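You operate a simulated robot arm through the tools that you are given. There is no shell and no other tool. Be economical: measure what you need, move in short steps, check, and stop when the job is done.

The job below is to be done with a simulated robot arm. You get a single attempt, and the scene is never put back.

JOB
Fit the good castor from the stand in the dolly's empty socket and latch it.
Fine: the worn one goes in the red socket.

The check looks at the end state, three seconds after you hand in, the way a careful person would. Anything else that was tipped, shoved, dropped, spilled or broken makes it a failure.

ROBOT AND FRAMES
A 7-joint arm with a two-finger parallel gripper, fixed in place. Base frame: the origin is at the foot of the arm, x ahead of it, y to its left, z up; the work surface is at about z = 57. Lengths are in mm, angles in rad, forces in N, time in s.
With the tool pointing down near the work surface it reaches from about 240 to 600 mm from the base axis. Its first joint turns from -1.152 to 1.152 rad. Payload 2.5 kg.
The tool frame sits at the grasp point between the pads (the TCP): z along the fingers, y along the line on which they close. The tips reach 23 mm beyond it. The gripper opens to 94 mm. The fingers are 38 mm wide and 10 mm thick; the gripper's body (54 by 96 mm) begins 39 mm behind the TCP.
Orientation is that of the tool frame in the base frame, as [roll, pitch, yaw] about the fixed x, y, z axes, in that order (R = Rz(yaw) Ry(pitch) Rx(roll)). With the fingers straight down and closing along the base's y, the tool's x points along the base's -x, its y along +y and its z along -z.

CONTROLS
- The arm moves only by the tool servo_tool. Its argument "deltas" is one flat list of numbers, 7 for each row, row after row: the shift along the tool's x, y, z in units of 250 mm (1.0 is 250 mm), then the turn, a rotation vector about the tool's x, y, z in units of 90 degrees (1.0 is 90 degrees), then the closure in counts, from 0 (fully open) to 255 (shut). In form: [x, y, z, wx, wy, wz, hand, x, y, z, wx, wy, wz, hand, ...]. A call has 1 to 10 rows; each row is the pose to reach, as a shift and turn from the pose commanded when the call began, along the tool's axes at that moment. A call with a number of a shift or a turn outside -1 to 1 is refused whole. Each row takes 0.2 s and may step no farther than 50 mm and 0.15 rad from the row before; otherwise, or with a gripper value out of range, the whole call is refused. Where a pose cannot be reached the arm comes as near as it can. A force on the tool above 60 N (or 10 N above the force at the start of the call, whichever is more), or a blocked arm, ends the call early, and 0.2 s more pass. Each finger travels about 108 mm/s and halts on what it meets, pressing with about 27 N; the grip force reading is that of the motor and also rises with nothing between the fingers. The clock runs only during rows and for 0.2 s after the last one: add rows that repeat a pose to give the fingers time. It gives the time, the measured TCP pose, the force on the tool (base axes), the opening and the grip force at its end, in the units of the frame above (readings bear some noise), and new pictures: "views" is both (left out), scene, wrist or none.
- Cameras (640 x 400 px; columns grow to the right, rows downward): "scene" is fixed at [125, -407.1, 575]; the picture's right is [0.81, -0.59, 0.00], its down [-0.25, -0.34, -0.91] and it looks along [0.54, 0.73, -0.43] (base axes); focal length 311 px, centre (320, 200). "wrist" rides on the gripper at [86, 16, -75] in the tool frame; the picture's right is [-0.18, 0.98, 0.00], its down [-0.58, -0.11, -0.81] and it looks along [-0.79, -0.15, 0.59] (tool axes); focal length 243 px, centre (320, 200). There is no depth. A picture from a camera that has moved, and an enlarged one, comes with that camera's place and axes in the base frame and with its lens. The place of the scene camera against the robot may be out by one fixed shift of up to 18 mm in any direction.
- close_up(camera, box): a new picture of the part [left, top, right, bottom] of that camera's present view, enlarged. The clock stands still meanwhile.
- finish_job(): hands the job in; it is judged then, once.

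Go step by step. Nothing tells you positions but the pictures and the camera data: compare them with the known pose of the tool, close in by small moves and look again before you grip or let go. The budget is 120 turns and 170 pictures, counting those below and the enlarged ones. Unless the task says otherwise, let go and move clear before handing in, and close with one line.

The tools are called after "Request:" by a JSON object that holds its "method" and its "body". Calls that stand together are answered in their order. servo_tool: Moves the arm, as the interface text tells. Its arguments: {"type":"object","properties":{"deltas":{"type":"array","items":{"type":"number"}},"views":{"type":"string","enum":["both","scene","wrist","none"]}},"required":["deltas"]} The other tools are called the same way: close_up (camera, box) takes an enlarged picture of a part of a camera's view; finish_job () hands the job in.

At the start:

```text
t: 0.0
ee_pos: [395.0, 70.9, 407.7]
tcp_rot: [-3.141, -0.001, 3.142]
ft_force: [-0.5, -0.2, 0.4]
gripper_width: 94.0
finger_force: 0.1
```

scene: 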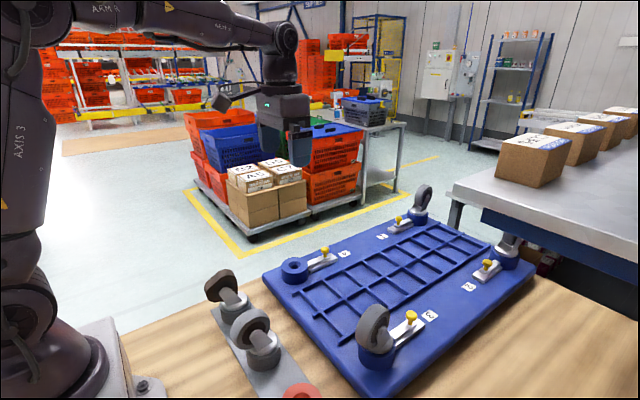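
wrist: 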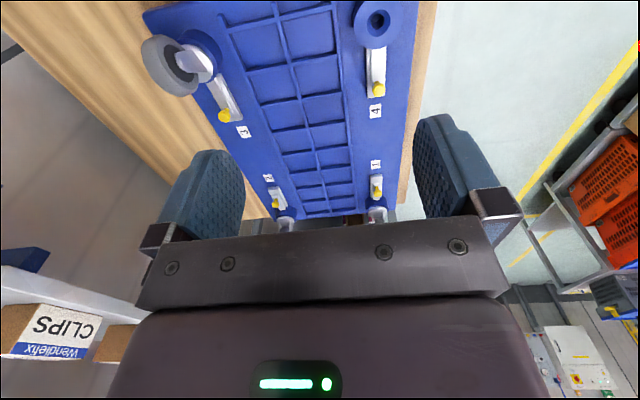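

I see an upturned blue dolly with four sockets (one empty, number 4) and a stand with two castors and a red ring. I'll look closer first.

Request:
{"method": "close_up", "body": {"camera": "scene", "box": [180, 250, 340, 400]}}

Request:
{"method": "close_up", "body": {"camera": "scene", "box": [260, 180, 540, 380]}}

```text
2.67 times, centred on (260, 325) of scene
camera zoom: at [125.0, -407.1, 575.0], right [0.81, -0.59, 0.0], down [-0.25, -0.34, -0.91], along [0.54, 0.73, -0.43], focal length 830 px, centre (480, -133)
```

zoom: 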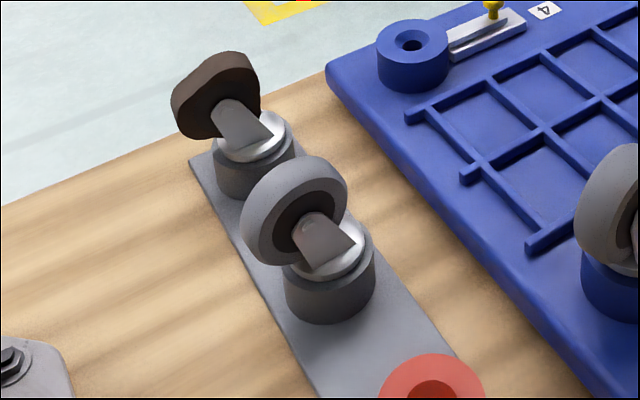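

```text
2.00 times, centred on (400, 280) of scene
camera zoom: at [125.0, -407.1, 575.0], right [0.81, -0.59, 0.0], down [-0.25, -0.34, -0.91], along [0.54, 0.73, -0.43], focal length 623 px, centre (160, 40)
```

zoom: 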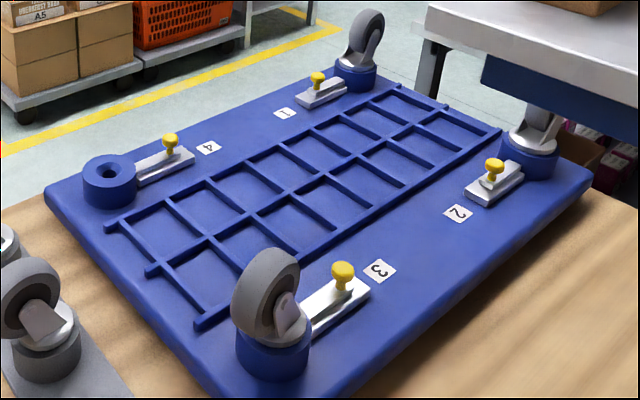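

Request:
{"method": "close_up", "body": {"camera": "scene", "box": [270, 230, 370, 293]}}

Request:
{"method": "close_up", "body": {"camera": "scene", "box": [340, 290, 450, 380]}}

Request:
{"method": "close_up", "body": {"camera": "wrist", "box": [140, 0, 440, 188]}}

Request:
{"method": "close_up", "body": {"camera": "scene", "box": [450, 220, 550, 290]}}

```text
6.35 times, centred on (320, 262) of scene
camera zoom: at [125.0, -407.1, 575.0], right [0.81, -0.59, 0.0], down [-0.25, -0.34, -0.91], along [0.54, 0.73, -0.43], focal length 1977 px, centre (320, -190)
```

zoom: 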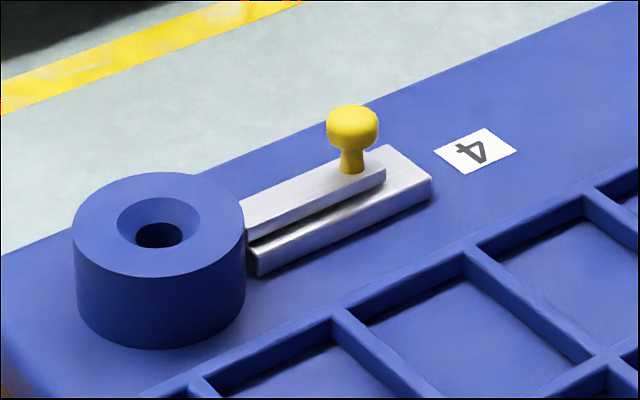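

```text
4.44 times, centred on (395, 335) of scene
camera zoom: at [125.0, -407.1, 575.0], right [0.81, -0.59, 0.0], down [-0.25, -0.34, -0.91], along [0.54, 0.73, -0.43], focal length 1384 px, centre (-13, -400)
```

zoom: 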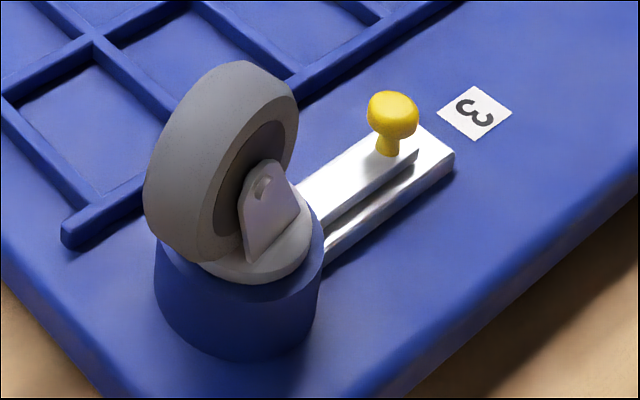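

```text
2.13 times, centred on (290, 94) of wrist
camera zoom: at [307.9, 87.9, 483.0], right [0.18, 0.98, 0.0], down [0.58, -0.11, 0.81], along [0.79, -0.15, -0.59], focal length 516 px, centre (384, 426)
```

zoom: 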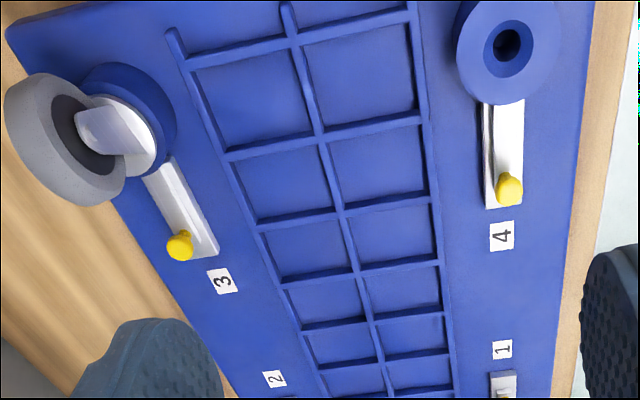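

```text
5.71 times, centred on (500, 255) of scene
camera zoom: at [125.0, -407.1, 575.0], right [0.81, -0.59, 0.0], down [-0.25, -0.34, -0.91], along [0.54, 0.73, -0.43], focal length 1780 px, centre (-709, -114)
```

zoom: 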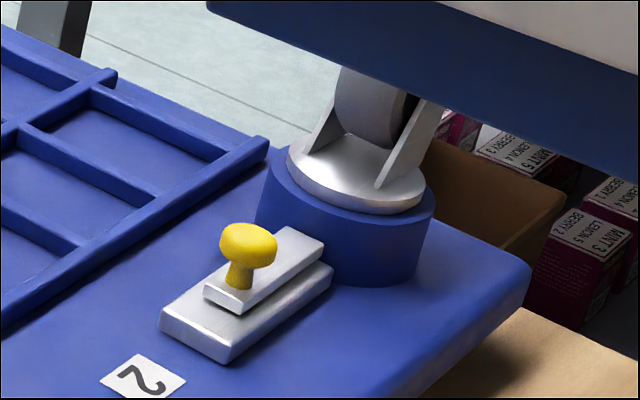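

The good castor seems to be the grey one in the middle, the worn one the dark flattened one; the red ring is at the near end. I'll turn the wrist camera to look along the stand.

Request:
{"method": "servo_tool", "body": {"deltas": [0.03, 0.034, 0, 0, 0, 0.095, 0, 0.06, 0.068, 0, 0, 0, 0.19, 0, 0.09, 0.102, 0, 0, 0, 0.285, 0, 0.12, 0.136, 0, 0, 0, 0.38, 0, 0.15, 0.17, 0, 0, 0, 0.475, 0, 0.18, 0.204, 0, 0, 0, 0.57, 0, 0.21, 0.238, 0, 0, 0, 0.665, 0, 0.24, 0.272, 0, 0, 0, 0.76, 0, 0.27, 0.306, 0, 0, 0, 0.855, 0, 0.3, 0.34, 0, 0, 0, 0.95, 0]}}

```text
t: 2.2
ee_pos: [319.5, 156.4, 408.6]
tcp_rot: [3.142, 0.0, 1.649]
ft_force: [0.0, 0.5, -0.5]
gripper_width: 93.9
finger_force: 0.0
camera wrist: at [329.4, 244.5, 483.1], right [0.99, -0.11, 0.0], down [-0.06, -0.59, 0.81], along [-0.09, -0.8, -0.59], focal length 243 px, centre (320, 200)
```

scene: 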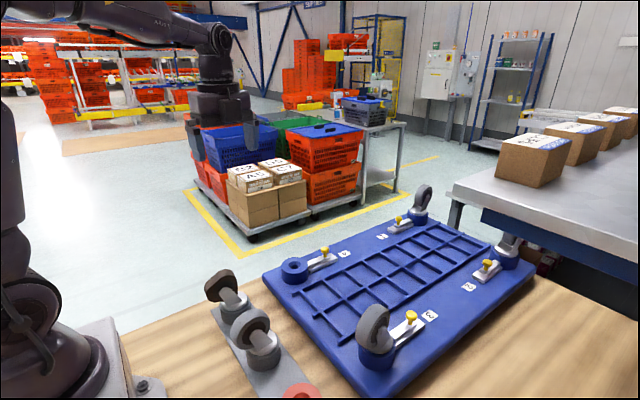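
wrist: 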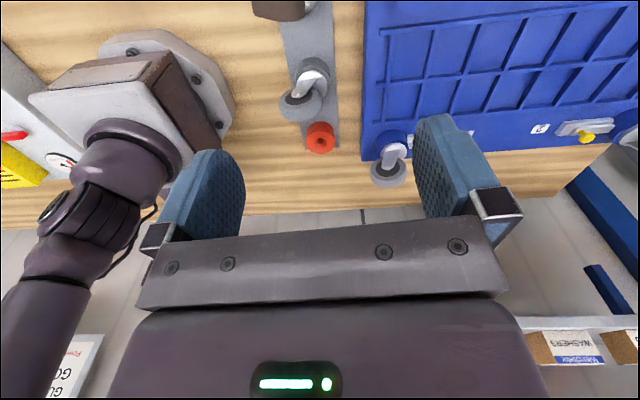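

Request:
{"method": "servo_tool", "body": {"deltas": [0.14, 0, 0, 0, 0, 0.05, 0, 0.28, 0, 0, 0, 0, 0.05, 0, 0.28, 0, 0, 0, 0, 0.05, 0], "views": "wrist"}}

Request:
{"method": "close_up", "body": {"camera": "wrist", "box": [240, 0, 440, 190]}}

```text
t: 3.0
ee_pos: [314.4, 225.0, 409.4]
tcp_rot: [3.141, 0.002, 1.571]
ft_force: [-0.2, -1.0, 0.0]
gripper_width: 93.7
finger_force: 0.0
camera wrist: at [330.0, 311.4, 484.3], right [0.98, -0.18, 0.0], down [-0.11, -0.58, 0.81], along [-0.15, -0.79, -0.59], focal length 243 px, centre (320, 200)
```

wrist: 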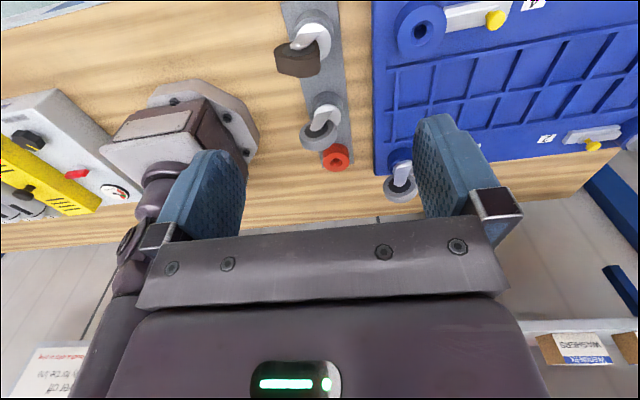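

```text
2.11 times, centred on (340, 95) of wrist
camera zoom: at [330.0, 311.4, 484.3], right [0.98, -0.18, 0.0], down [-0.11, -0.58, 0.81], along [-0.15, -0.79, -0.59], focal length 511 px, centre (278, 421)
```

zoom: 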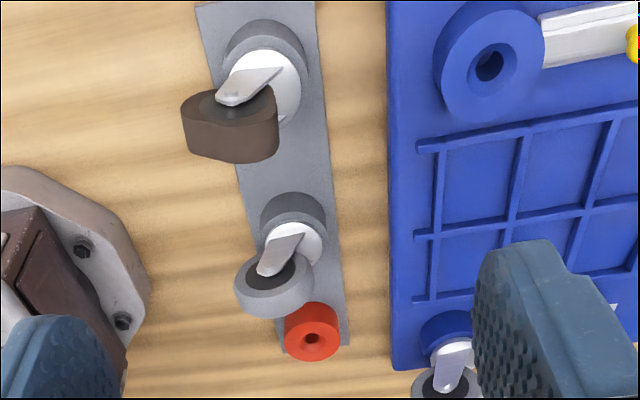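

The worn castor is at about (293,169), the good one at (293,39), the red socket at (296,-89), and empty socket 4 near (450,146). I'll move above the good castor to look closely.

Request:
{"method": "servo_tool", "body": {"deltas": [-0.093, -0.01, 0.0895, 0, 0, 0, 0, -0.186, -0.02, 0.179, 0, 0, 0, 0, -0.279, -0.03, 0.2685, 0, 0, 0, 0, -0.372, -0.04, 0.358, 0, 0, 0, 0, -0.465, -0.05, 0.4475, 0, 0, 0, 0, -0.558, -0.06, 0.537, 0, 0, 0, 0, -0.651, -0.07, 0.6265, 0, 0, 0, 0, -0.744, -0.08, 0.716, 0, 0, 0, 0]}}

```text
t: 4.8
ee_pos: [294.1, 38.4, 228.3]
tcp_rot: [3.14, 0.0, 1.571]
ft_force: [-0.4, -0.6, 0.2]
gripper_width: 93.9
finger_force: 0.0
camera wrist: at [310.3, 125.3, 303.9], right [0.98, -0.18, 0.0], down [-0.11, -0.58, 0.81], along [-0.15, -0.79, -0.59], focal length 243 px, centre (320, 200)
```

scene: 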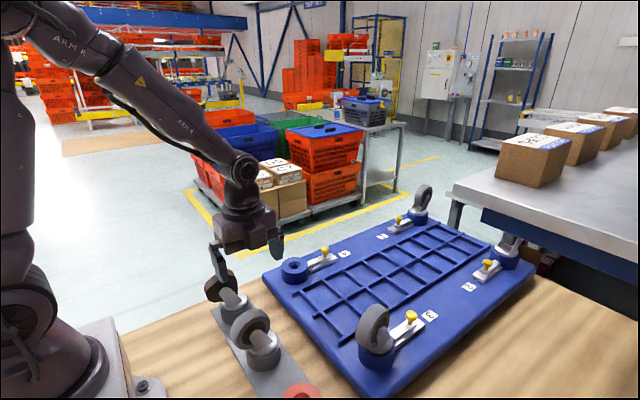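
wrist: 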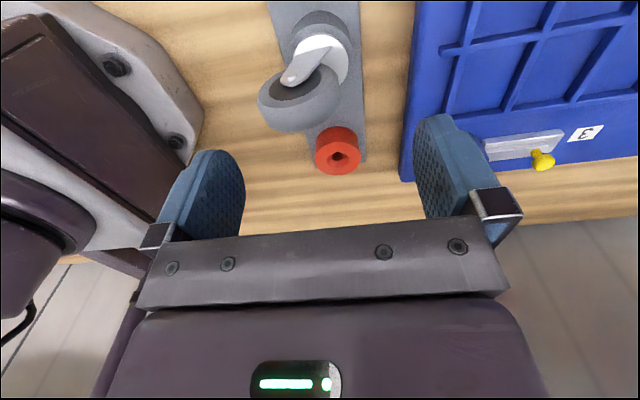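

Request:
{"method": "close_up", "body": {"camera": "wrist", "box": [230, 0, 400, 185]}}

Request:
{"method": "close_up", "body": {"camera": "scene", "box": [190, 220, 330, 400]}}

```text
2.16 times, centred on (315, 92) of wrist
camera zoom: at [310.3, 125.3, 303.9], right [0.98, -0.18, 0.0], down [-0.11, -0.58, 0.81], along [-0.15, -0.79, -0.59], focal length 525 px, centre (331, 432)
```

zoom: 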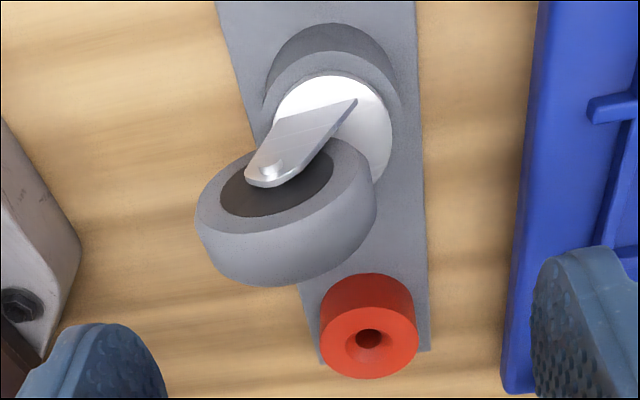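

```text
2.22 times, centred on (260, 310) of scene
camera zoom: at [125.0, -407.1, 575.0], right [0.81, -0.59, 0.0], down [-0.25, -0.34, -0.91], along [0.54, 0.73, -0.43], focal length 692 px, centre (453, -44)
```

zoom: 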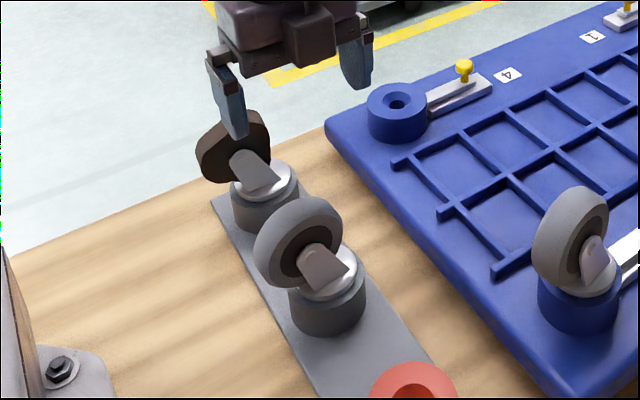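

The good castor's wheel plane runs along x (axle along y), trailing toward the base. I'll turn the hand back so the fingers close along y and see it from the second side.

Request:
{"method": "servo_tool", "body": {"deltas": [0, 0, 0, 0, 0, -0.095, 0, 0, 0, 0, 0, 0, -0.19, 0, 0, 0, 0, 0, 0, -0.285, 0, 0, 0, 0, 0, 0, -0.38, 0, 0, 0, 0, 0, 0, -0.475, 0, 0, 0, 0, 0, 0, -0.57, 0, 0, 0, 0, 0, 0, -0.665, 0, 0, 0, 0, 0, 0, -0.76, 0, 0, 0, 0, 0, 0, -0.855, 0, 0, 0, 0, 0, 0, -0.95, 0], "views": "none"}}

Request:
{"method": "servo_tool", "body": {"deltas": [0, 0, 0, 0, 0, -0.05, 0, 0, 0, 0, 0, 0, -0.05, 0], "views": "both"}}

Request:
{"method": "close_up", "body": {"camera": "wrist", "box": [220, 0, 420, 185]}}

```text
t: 7.0
ee_pos: [294.8, 40.5, 228.3]
tcp_rot: [-3.14, 0.0, 3.067]
ft_force: [0.3, 0.4, -0.7]
gripper_width: 94.1
finger_force: 0.1
```

```text
t: 7.6
ee_pos: [294.7, 40.6, 228.8]
tcp_rot: [-3.141, 0.0, -3.141]
ft_force: [-0.8, 0.4, 0.4]
gripper_width: 93.9
finger_force: 0.1
camera wrist: at [207.7, 56.7, 303.9], right [0.18, 0.98, 0.0], down [0.58, -0.11, 0.81], along [0.79, -0.15, -0.59], focal length 243 px, centre (320, 200)
```

scene: 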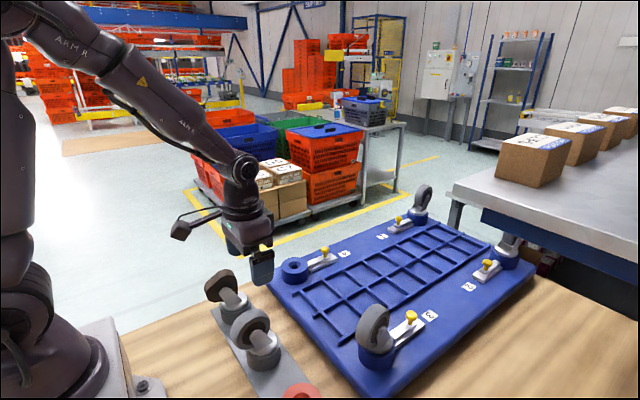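
wrist: 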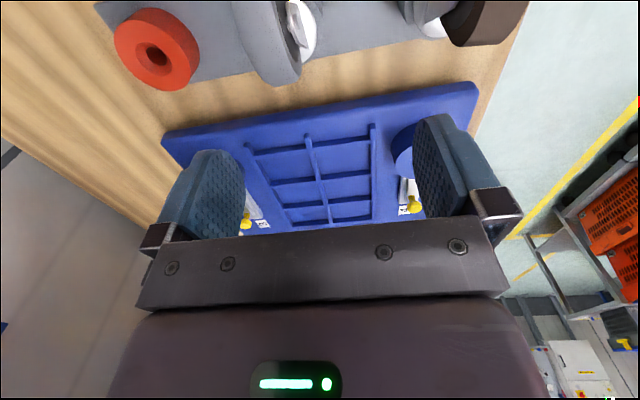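

```text
2.16 times, centred on (320, 92) of wrist
camera zoom: at [207.7, 56.7, 303.9], right [0.18, 0.98, 0.0], down [0.58, -0.11, 0.81], along [0.79, -0.15, -0.59], focal length 525 px, centre (320, 432)
```

zoom: 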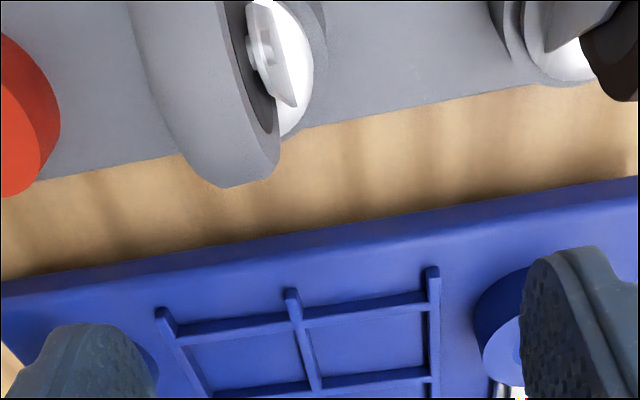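

Triangulating from both views, the good castor's axle is near (267, 14, 98) and its stem near (291, 15). I'll move above the wheel and look again.

Request:
{"method": "servo_tool", "body": {"deltas": [0.055, -0.053, 0.077, 0, 0, 0, 0, 0.111, -0.106, 0.155, 0, 0, 0, 0, 0.111, -0.106, 0.155, 0, 0, 0, 0], "views": "both"}}

Request:
{"method": "close_up", "body": {"camera": "wrist", "box": [220, 0, 420, 185]}}

```text
t: 8.4
ee_pos: [268.8, 13.4, 191.5]
tcp_rot: [3.141, 0.002, -3.14]
ft_force: [0.4, -0.9, 0.7]
gripper_width: 94.1
finger_force: 0.0
camera wrist: at [180.8, 30.3, 266.2], right [0.18, 0.98, 0.0], down [0.58, -0.11, 0.81], along [0.79, -0.15, -0.59], focal length 243 px, centre (320, 200)
```

scene: 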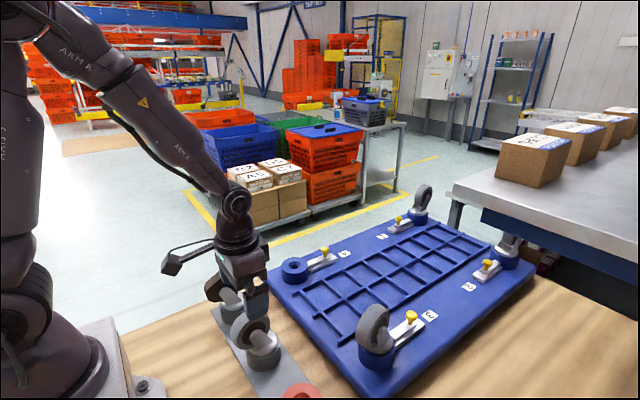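
wrist: 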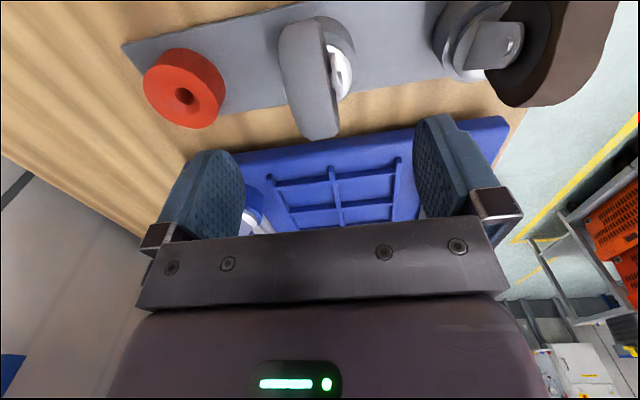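

```text
2.16 times, centred on (320, 92) of wrist
camera zoom: at [180.8, 30.3, 266.2], right [0.18, 0.98, 0.0], down [0.58, -0.11, 0.81], along [0.79, -0.15, -0.59], focal length 525 px, centre (320, 432)
```

zoom: 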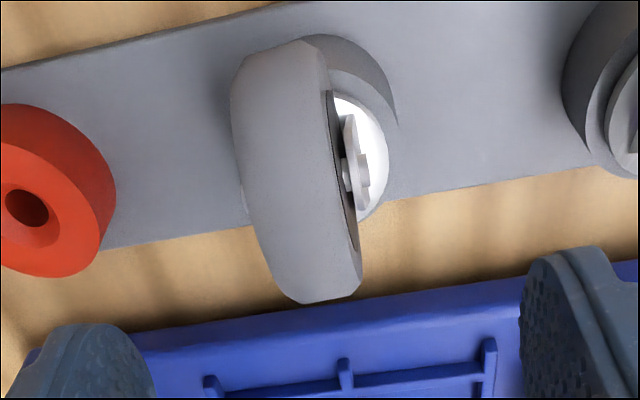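

The wheel (radius about 38, axle near z = 98, centre y ≈ 10) sits between the open fingers. I'll go down so the pads straddle the axle.

Request:
{"method": "servo_tool", "body": {"deltas": [-0.012, -0.012, 0.08, 0, 0, 0, 0, -0.012, -0.012, 0.16, 0, 0, 0, 0, -0.012, -0.012, 0.24, 0, 0, 0, 0, -0.012, -0.012, 0.3, 0, 0, 0, 0, -0.012, -0.012, 0.3, 0, 0, 0, 0], "views": "both"}}

Request:
{"method": "close_up", "body": {"camera": "scene", "box": [200, 240, 320, 400]}}

```text
t: 9.6
ee_pos: [270.1, 10.3, 116.2]
tcp_rot: [-3.14, 0.0, 3.141]
ft_force: [-0.4, -0.4, 0.3]
gripper_width: 93.9
finger_force: 0.0
camera wrist: at [183.1, 27.0, 190.5], right [0.18, 0.98, 0.0], down [0.58, -0.11, 0.81], along [0.79, -0.15, -0.59], focal length 243 px, centre (320, 200)
```

scene: 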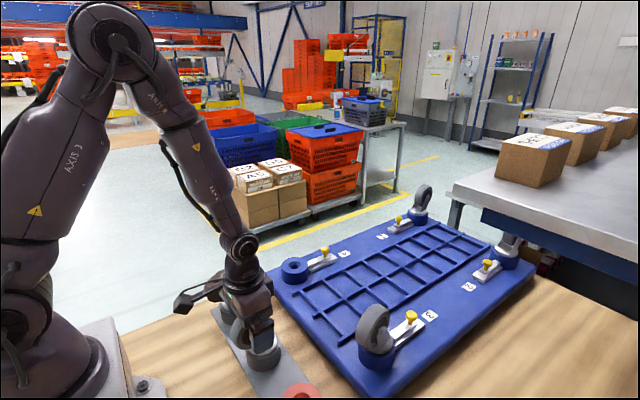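
wrist: 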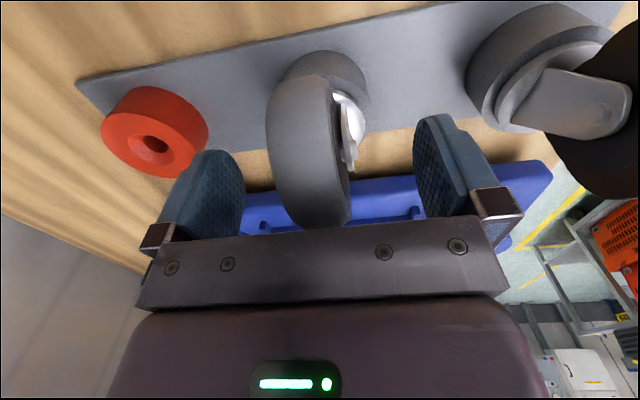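

```text
2.50 times, centred on (260, 320) of scene
camera zoom: at [125.0, -407.1, 575.0], right [0.81, -0.59, 0.0], down [-0.25, -0.34, -0.91], along [0.54, 0.73, -0.43], focal length 778 px, centre (470, -100)
```

zoom: 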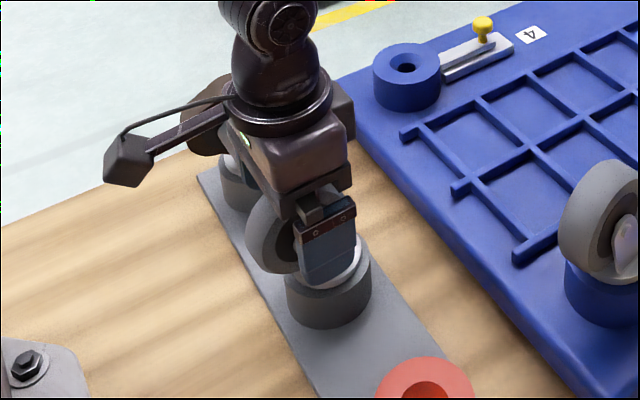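

Alignment is good: wheel centred at y ≈ 10. I'll descend the last 11 mm and close.

Request:
{"method": "servo_tool", "body": {"deltas": [-0.008, 0, 0.044, 0, 0, 0, 0, -0.008, 0, 0.044, 0, 0, 0, 60, -0.008, 0, 0.044, 0, 0, 0, 120, -0.008, 0, 0.044, 0, 0, 0, 180, -0.008, 0, 0.044, 0, 0, 0, 255, -0.008, 0, 0.044, 0, 0, 0, 255, -0.008, 0, 0.044, 0, 0, 0, 255], "views": "both"}}

Request:
{"method": "close_up", "body": {"camera": "wrist", "box": [220, 20, 420, 240]}}

```text
t: 11.2
ee_pos: [271.4, 10.1, 105.2]
tcp_rot: [3.141, 0.001, -3.14]
ft_force: [-0.8, -0.2, 0.4]
gripper_width: 35.8
finger_force: 26.7
camera wrist: at [185.4, 27.2, 179.9], right [0.18, 0.98, 0.0], down [0.58, -0.11, 0.81], along [0.79, -0.15, -0.59], focal length 243 px, centre (320, 200)
```

scene: 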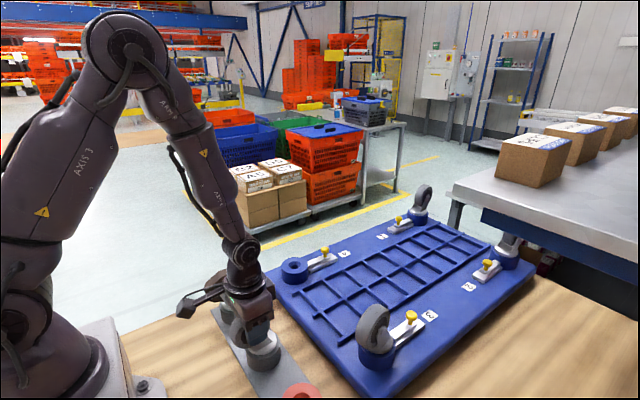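
wrist: 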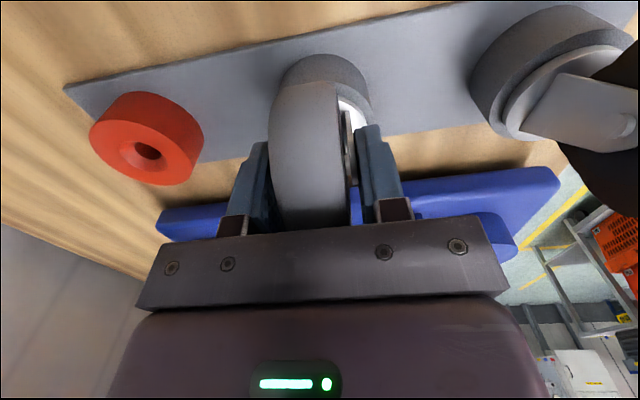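

```text
1.82 times, centred on (320, 130) of wrist
camera zoom: at [185.4, 27.2, 179.9], right [0.18, 0.98, 0.0], down [0.58, -0.11, 0.81], along [0.79, -0.15, -0.59], focal length 441 px, centre (320, 327)
```

zoom: 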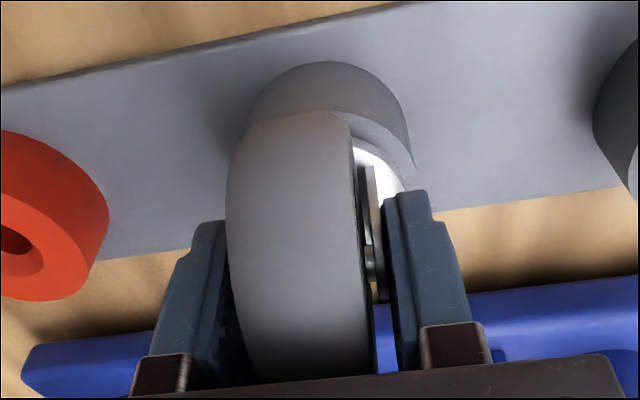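

Gripped at 35.8 mm. I'll lift straight up and watch it come out.

Request:
{"method": "servo_tool", "body": {"deltas": [0, 0, -0.02, 0, 0, 0, 255, 0, 0, -0.05, 0, 0, 0, 255, 0, 0, -0.1, 0, 0, 0, 255, 0, 0, -0.16, 0, 0, 0, 255, 0, 0, -0.24, 0, 0, 0, 255, 0, 0, -0.32, 0, 0, 0, 255, 0, 0, -0.36, 0, 0, 0, 255, 0, 0, -0.36, 0, 0, 0, 255], "views": "both"}}

Request:
{"method": "close_up", "body": {"camera": "wrist", "box": [220, 0, 420, 240]}}

Request:
{"method": "close_up", "body": {"camera": "scene", "box": [200, 220, 320, 400]}}

```text
t: 13.0
ee_pos: [271.9, 9.2, 194.0]
tcp_rot: [-3.14, 0.001, -3.141]
ft_force: [-0.4, 0.3, -4.2]
gripper_width: 35.9
finger_force: 27.0
camera wrist: at [184.6, 26.6, 268.5], right [0.18, 0.98, 0.0], down [0.58, -0.11, 0.81], along [0.79, -0.15, -0.59], focal length 243 px, centre (320, 200)
```

scene: 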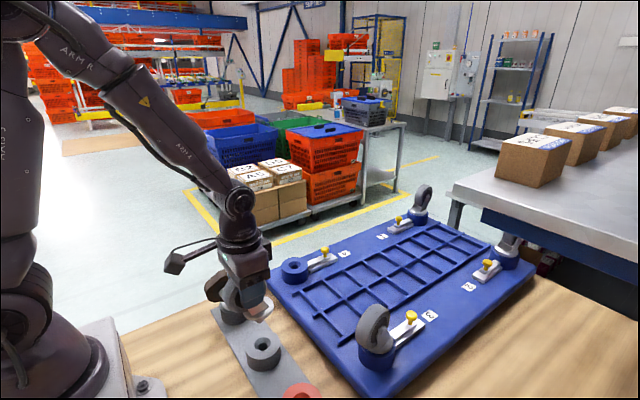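
wrist: 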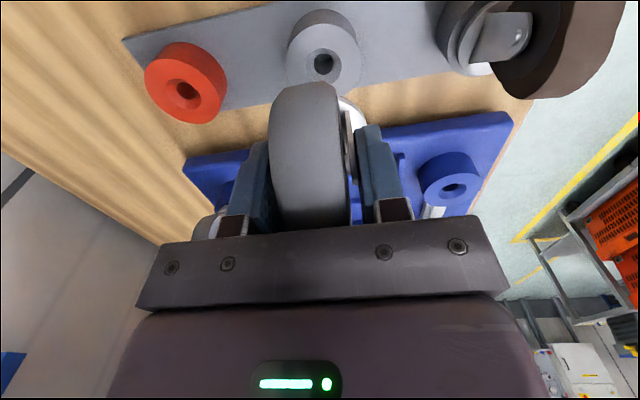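

```text
1.67 times, centred on (320, 120) of wrist
camera zoom: at [184.6, 26.6, 268.5], right [0.18, 0.98, 0.0], down [0.58, -0.11, 0.81], along [0.79, -0.15, -0.59], focal length 404 px, centre (320, 333)
```

zoom: 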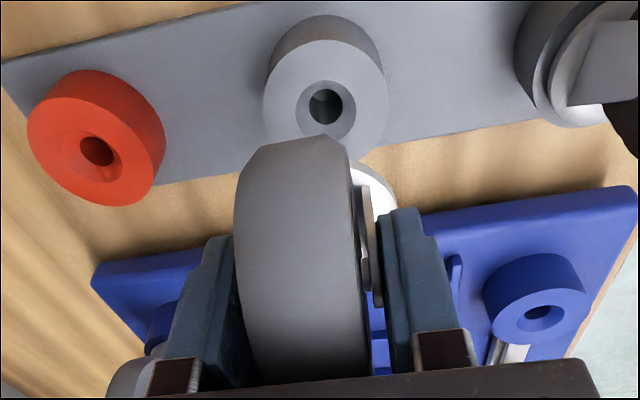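

```text
2.22 times, centred on (260, 310) of scene
camera zoom: at [125.0, -407.1, 575.0], right [0.81, -0.59, 0.0], down [-0.25, -0.34, -0.91], along [0.54, 0.73, -0.43], focal length 692 px, centre (453, -44)
```

zoom: 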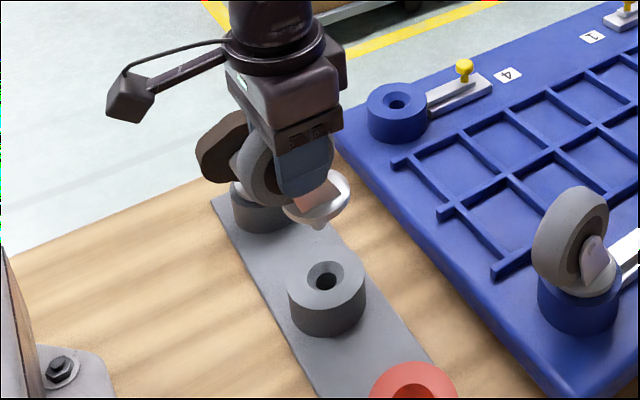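

Request:
{"method": "close_up", "body": {"camera": "scene", "box": [235, 260, 285, 335]}}

Request:
{"method": "close_up", "body": {"camera": "scene", "box": [340, 290, 430, 390]}}

```text
5.33 times, centred on (260, 298) of scene
camera zoom: at [125.0, -407.1, 575.0], right [0.81, -0.59, 0.0], down [-0.25, -0.34, -0.91], along [0.54, 0.73, -0.43], focal length 1661 px, centre (640, -320)
```

zoom: 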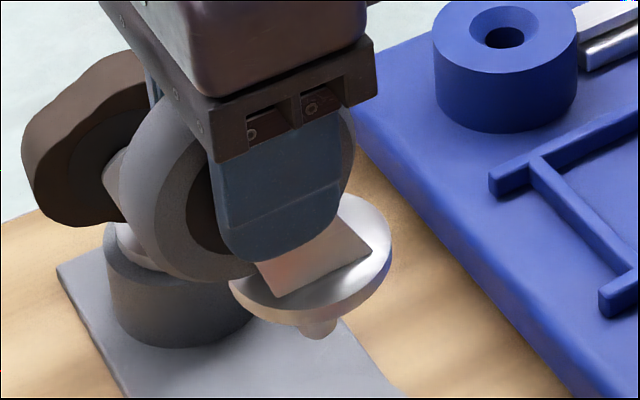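

```text
4.00 times, centred on (385, 340) of scene
camera zoom: at [125.0, -407.1, 575.0], right [0.81, -0.59, 0.0], down [-0.25, -0.34, -0.91], along [0.54, 0.73, -0.43], focal length 1246 px, centre (60, -360)
```

zoom: 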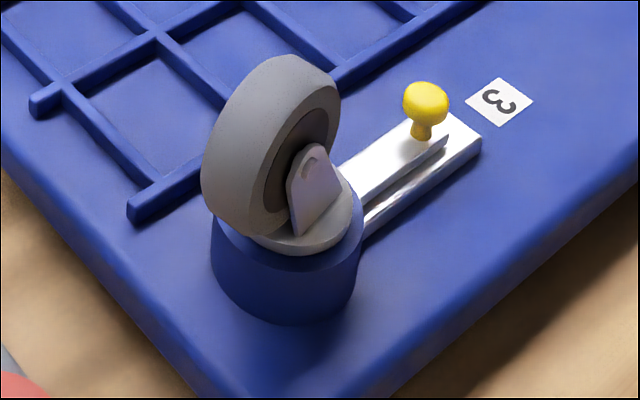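

Request:
{"method": "close_up", "body": {"camera": "wrist", "box": [270, 80, 390, 230]}}

Request:
{"method": "close_up", "body": {"camera": "wrist", "box": [120, 0, 620, 240]}}

```text
2.67 times, centred on (330, 155) of wrist
camera zoom: at [184.6, 26.6, 268.5], right [0.18, 0.98, 0.0], down [0.58, -0.11, 0.81], along [0.79, -0.15, -0.59], focal length 647 px, centre (293, 320)
```

zoom: 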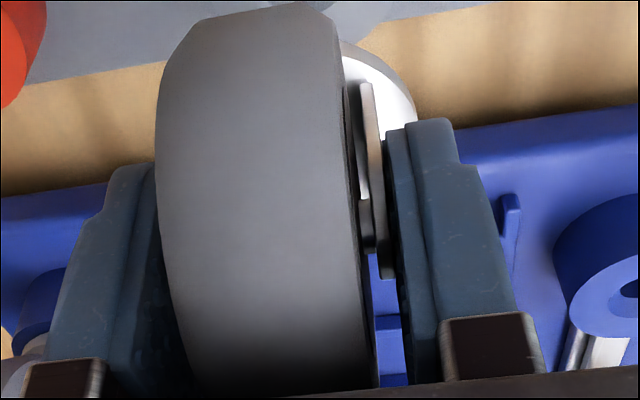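

```text
1.28 times, centred on (370, 120) of wrist
camera zoom: at [184.6, 26.6, 268.5], right [0.18, 0.98, 0.0], down [0.58, -0.11, 0.81], along [0.79, -0.15, -0.59], focal length 311 px, centre (256, 302)
```

zoom: 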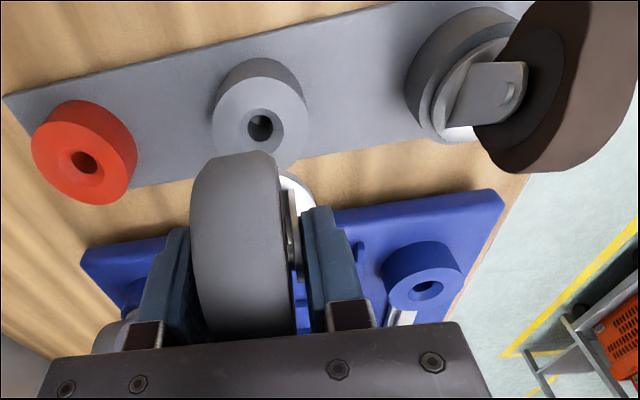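

The castor is held level; the grey socket was at (288.5, 11), so the stem is about 17 mm ahead of the TCP. I'll carry it high toward socket 4 to inspect the socket and latch first.

Request:
{"method": "servo_tool", "body": {"deltas": [0, 0, -0.092, 0, 0, 0, 255, 0, 0, -0.184, 0, 0, 0, 255, -0.1, 0.05, -0.184, 0, 0, 0, 255, -0.2, 0.1, -0.184, 0, 0, 0, 255, -0.3, 0.15, -0.184, 0, 0, 0, 255, -0.4, 0.19, -0.184, 0, 0, 0, 255, -0.432, 0.204, -0.184, 0, 0, 0, 255, -0.432, 0.204, -0.184, 0, 0, 0, 255], "views": "both"}}

Request:
{"method": "close_up", "body": {"camera": "wrist", "box": [350, 20, 550, 220]}}

Request:
{"method": "close_up", "body": {"camera": "wrist", "box": [120, 80, 320, 240]}}

```text
t: 14.8
ee_pos: [380.9, 61.3, 239.9]
tcp_rot: [-3.141, 0.001, -3.141]
ft_force: [-0.3, 0.0, -4.1]
gripper_width: 36.0
finger_force: 26.9
camera wrist: at [293.2, 77.5, 314.6], right [0.18, 0.98, 0.0], down [0.58, -0.11, 0.81], along [0.79, -0.15, -0.59], focal length 243 px, centre (320, 200)
```

scene: 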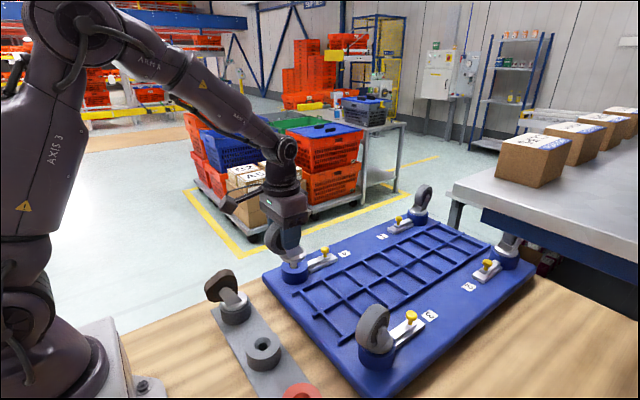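
wrist: 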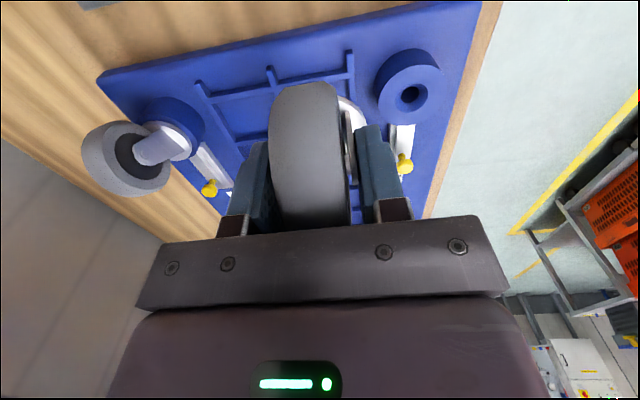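

```text
2.00 times, centred on (450, 120) of wrist
camera zoom: at [293.2, 77.5, 314.6], right [0.18, 0.98, 0.0], down [0.58, -0.11, 0.81], along [0.79, -0.15, -0.59], focal length 485 px, centre (60, 360)
```

zoom: 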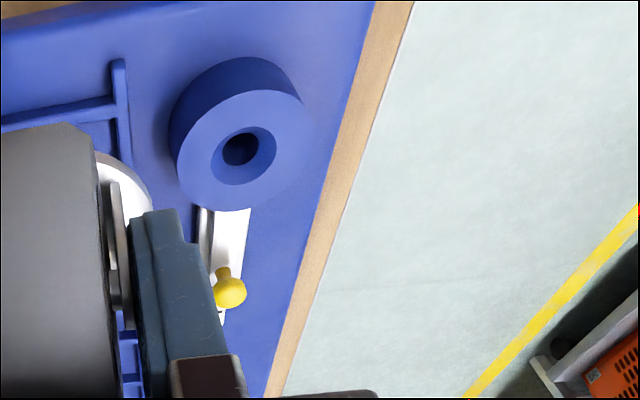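

```text
2.50 times, centred on (220, 160) of wrist
camera zoom: at [293.2, 77.5, 314.6], right [0.18, 0.98, 0.0], down [0.58, -0.11, 0.81], along [0.79, -0.15, -0.59], focal length 606 px, centre (570, 300)
```

zoom: 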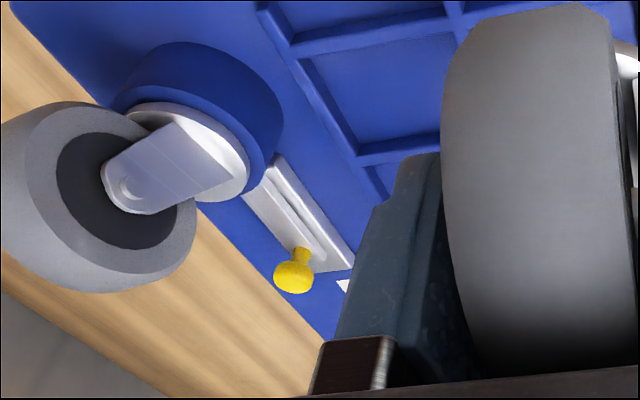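

Socket 4's hole is at about (450.7, 146.8, z 71). I need to compare the latch positions of all four sockets.

Request:
{"method": "close_up", "body": {"camera": "scene", "box": [375, 180, 445, 240]}}

Request:
{"method": "close_up", "body": {"camera": "scene", "box": [465, 230, 535, 290]}}

Request:
{"method": "close_up", "body": {"camera": "scene", "box": [365, 300, 435, 360]}}

Request:
{"method": "close_up", "body": {"camera": "scene", "box": [285, 230, 355, 290]}}

```text
6.67 times, centred on (410, 210) of scene
camera zoom: at [125.0, -407.1, 575.0], right [0.81, -0.59, 0.0], down [-0.25, -0.34, -0.91], along [0.54, 0.73, -0.43], focal length 2076 px, centre (-280, 133)
```

zoom: 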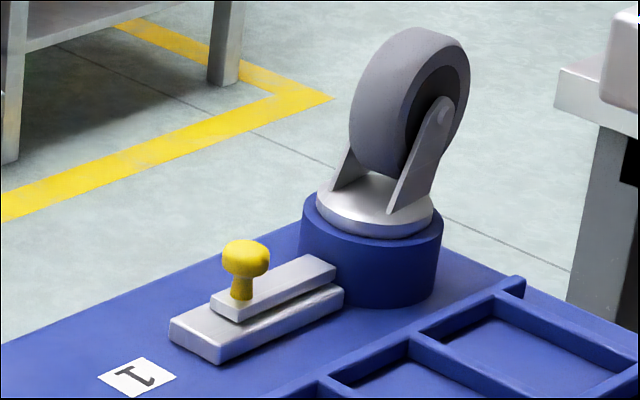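

```text
6.67 times, centred on (500, 260) of scene
camera zoom: at [125.0, -407.1, 575.0], right [0.81, -0.59, 0.0], down [-0.25, -0.34, -0.91], along [0.54, 0.73, -0.43], focal length 2076 px, centre (-880, -200)
```

zoom: 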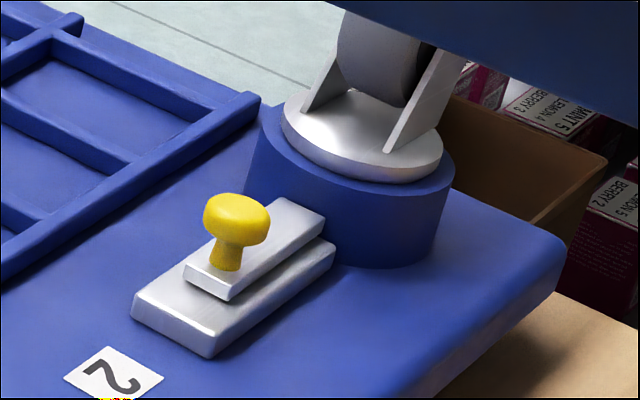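

```text
6.67 times, centred on (400, 330) of scene
camera zoom: at [125.0, -407.1, 575.0], right [0.81, -0.59, 0.0], down [-0.25, -0.34, -0.91], along [0.54, 0.73, -0.43], focal length 2076 px, centre (-213, -667)
```

zoom: 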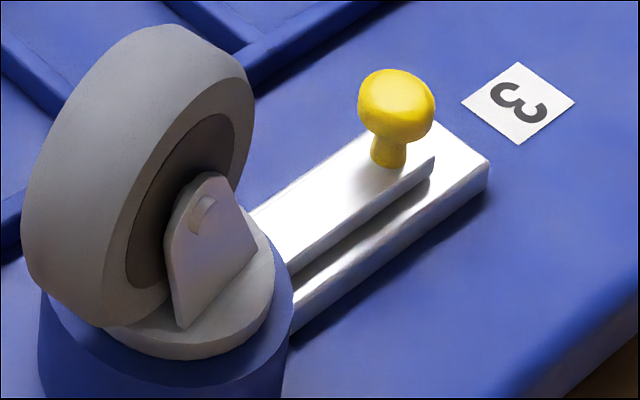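

```text
6.67 times, centred on (320, 260) of scene
camera zoom: at [125.0, -407.1, 575.0], right [0.81, -0.59, 0.0], down [-0.25, -0.34, -0.91], along [0.54, 0.73, -0.43], focal length 2076 px, centre (320, -200)
```

zoom: 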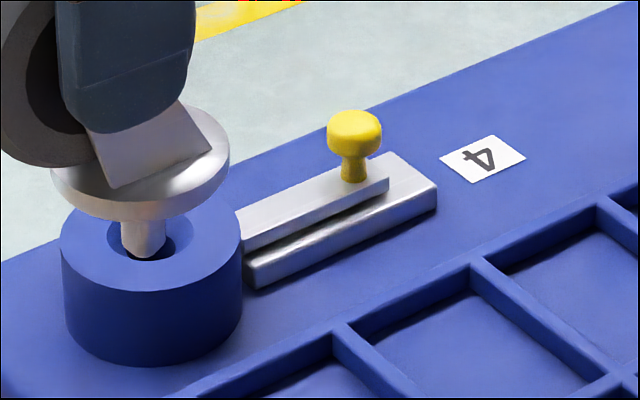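

Request:
{"method": "close_up", "body": {"camera": "wrist", "box": [370, 40, 450, 190]}}

Request:
{"method": "close_up", "body": {"camera": "wrist", "box": [390, 75, 430, 115]}}

Request:
{"method": "close_up", "body": {"camera": "wrist", "box": [140, 90, 250, 210]}}

```text
2.67 times, centred on (410, 115) of wrist
camera zoom: at [293.2, 77.5, 314.6], right [0.18, 0.98, 0.0], down [0.58, -0.11, 0.81], along [0.79, -0.15, -0.59], focal length 647 px, centre (80, 427)
```

zoom: 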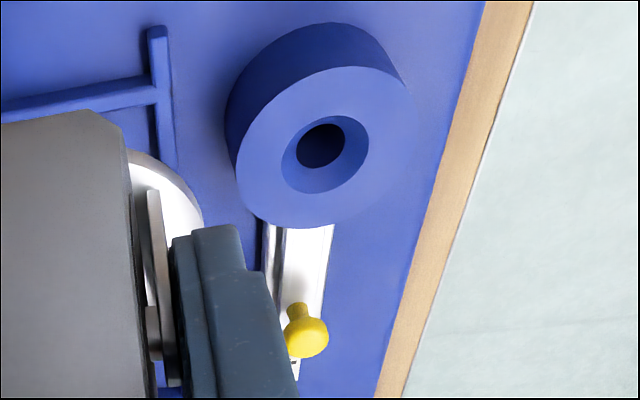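

```text
10.00 times, centred on (410, 95) of wrist
camera zoom: at [293.2, 77.5, 314.6], right [0.18, 0.98, 0.0], down [0.58, -0.11, 0.81], along [0.79, -0.15, -0.59], focal length 2426 px, centre (-580, 1250)
```

zoom: 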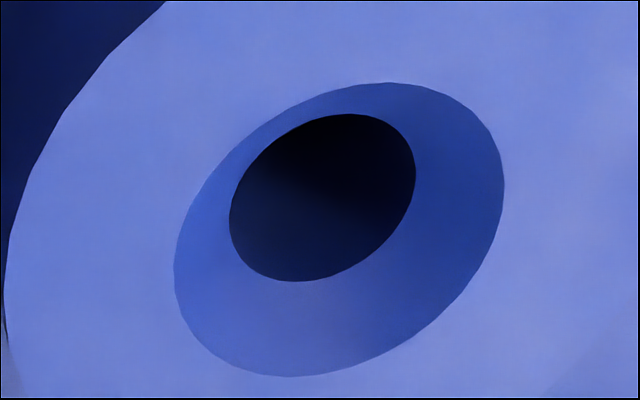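

```text
3.33 times, centred on (195, 150) of wrist
camera zoom: at [293.2, 77.5, 314.6], right [0.18, 0.98, 0.0], down [0.58, -0.11, 0.81], along [0.79, -0.15, -0.59], focal length 809 px, centre (737, 367)
```

zoom: 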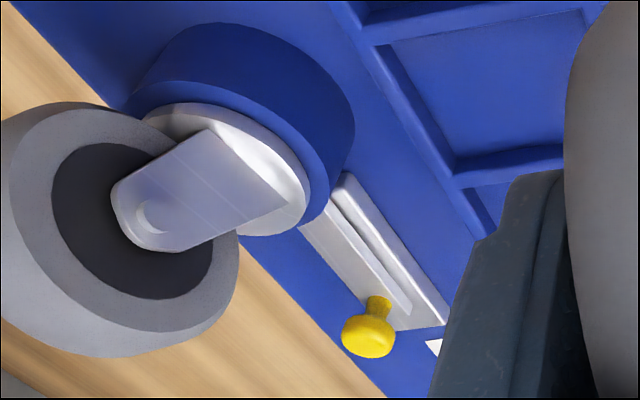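

Latches 3 and 4 appear to be in the same slide position, so I want a good look at latches 1 and 2 before inserting. I'll move up and forward over the dolly.

Request:
{"method": "servo_tool", "body": {"deltas": [0, 0, -0.14, 0, 0, 0, 255, 0, 0, -0.28, 0, 0, 0, 255, -0.12, -0.064, -0.28, 0, 0, 0, 255, -0.24, -0.128, -0.28, 0, 0, 0, 255, -0.36, -0.192, -0.28, 0, 0, 0, 255, -0.48, -0.256, -0.28, 0, 0, 0, 255, -0.6, -0.32, -0.28, 0, 0, 0, 255, -0.6, -0.32, -0.28, 0, 0, 0, 255], "views": "wrist"}}

Request:
{"method": "close_up", "body": {"camera": "wrist", "box": [390, 100, 490, 210]}}

```text
t: 16.6
ee_pos: [527.9, -18.0, 308.0]
tcp_rot: [-3.141, 0.0, 3.14]
ft_force: [0.0, -0.2, -4.5]
gripper_width: 35.9
finger_force: 26.9
camera wrist: at [441.5, -2.1, 383.7], right [0.18, 0.98, 0.0], down [0.58, -0.11, 0.81], along [0.79, -0.15, -0.59], focal length 243 px, centre (320, 200)
```

wrist: 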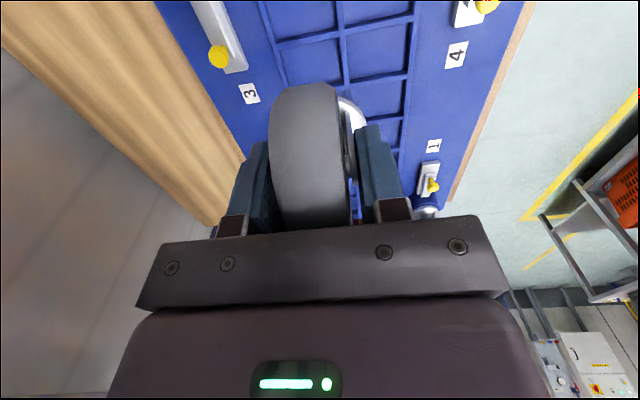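

```text
3.64 times, centred on (440, 155) of wrist
camera zoom: at [441.5, -2.1, 383.7], right [0.18, 0.98, 0.0], down [0.58, -0.11, 0.81], along [0.79, -0.15, -0.59], focal length 882 px, centre (-116, 364)
```

zoom: 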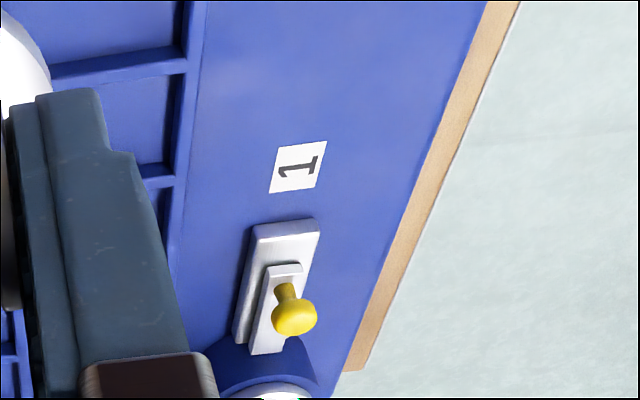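

Request:
{"method": "close_up", "body": {"camera": "wrist", "box": [180, 0, 290, 110]}}

Request:
{"method": "close_up", "body": {"camera": "wrist", "box": [420, 0, 510, 90]}}

```text
3.64 times, centred on (235, 55) of wrist
camera zoom: at [441.5, -2.1, 383.7], right [0.18, 0.98, 0.0], down [0.58, -0.11, 0.81], along [0.79, -0.15, -0.59], focal length 882 px, centre (629, 727)
```

zoom: 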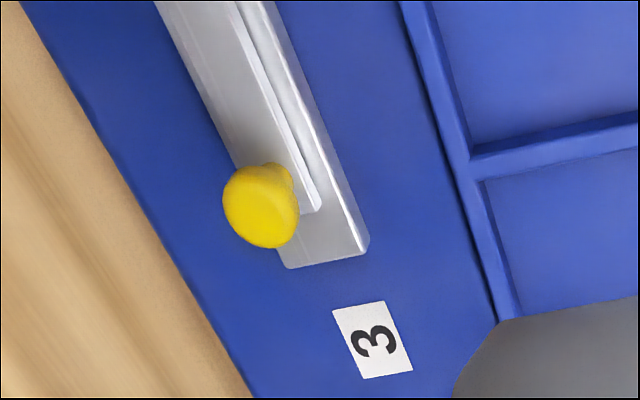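

```text
4.44 times, centred on (465, 45) of wrist
camera zoom: at [441.5, -2.1, 383.7], right [0.18, 0.98, 0.0], down [0.58, -0.11, 0.81], along [0.79, -0.15, -0.59], focal length 1078 px, centre (-324, 889)
```

zoom: 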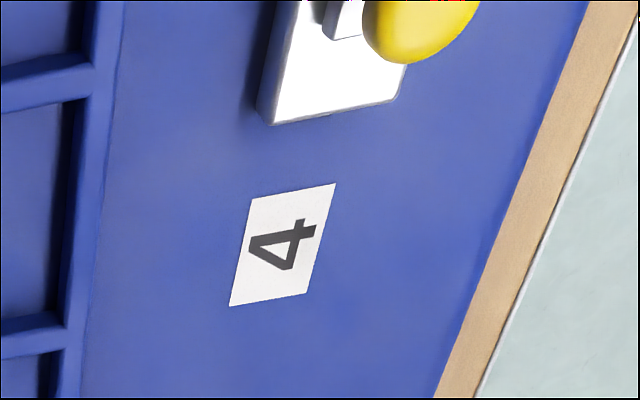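

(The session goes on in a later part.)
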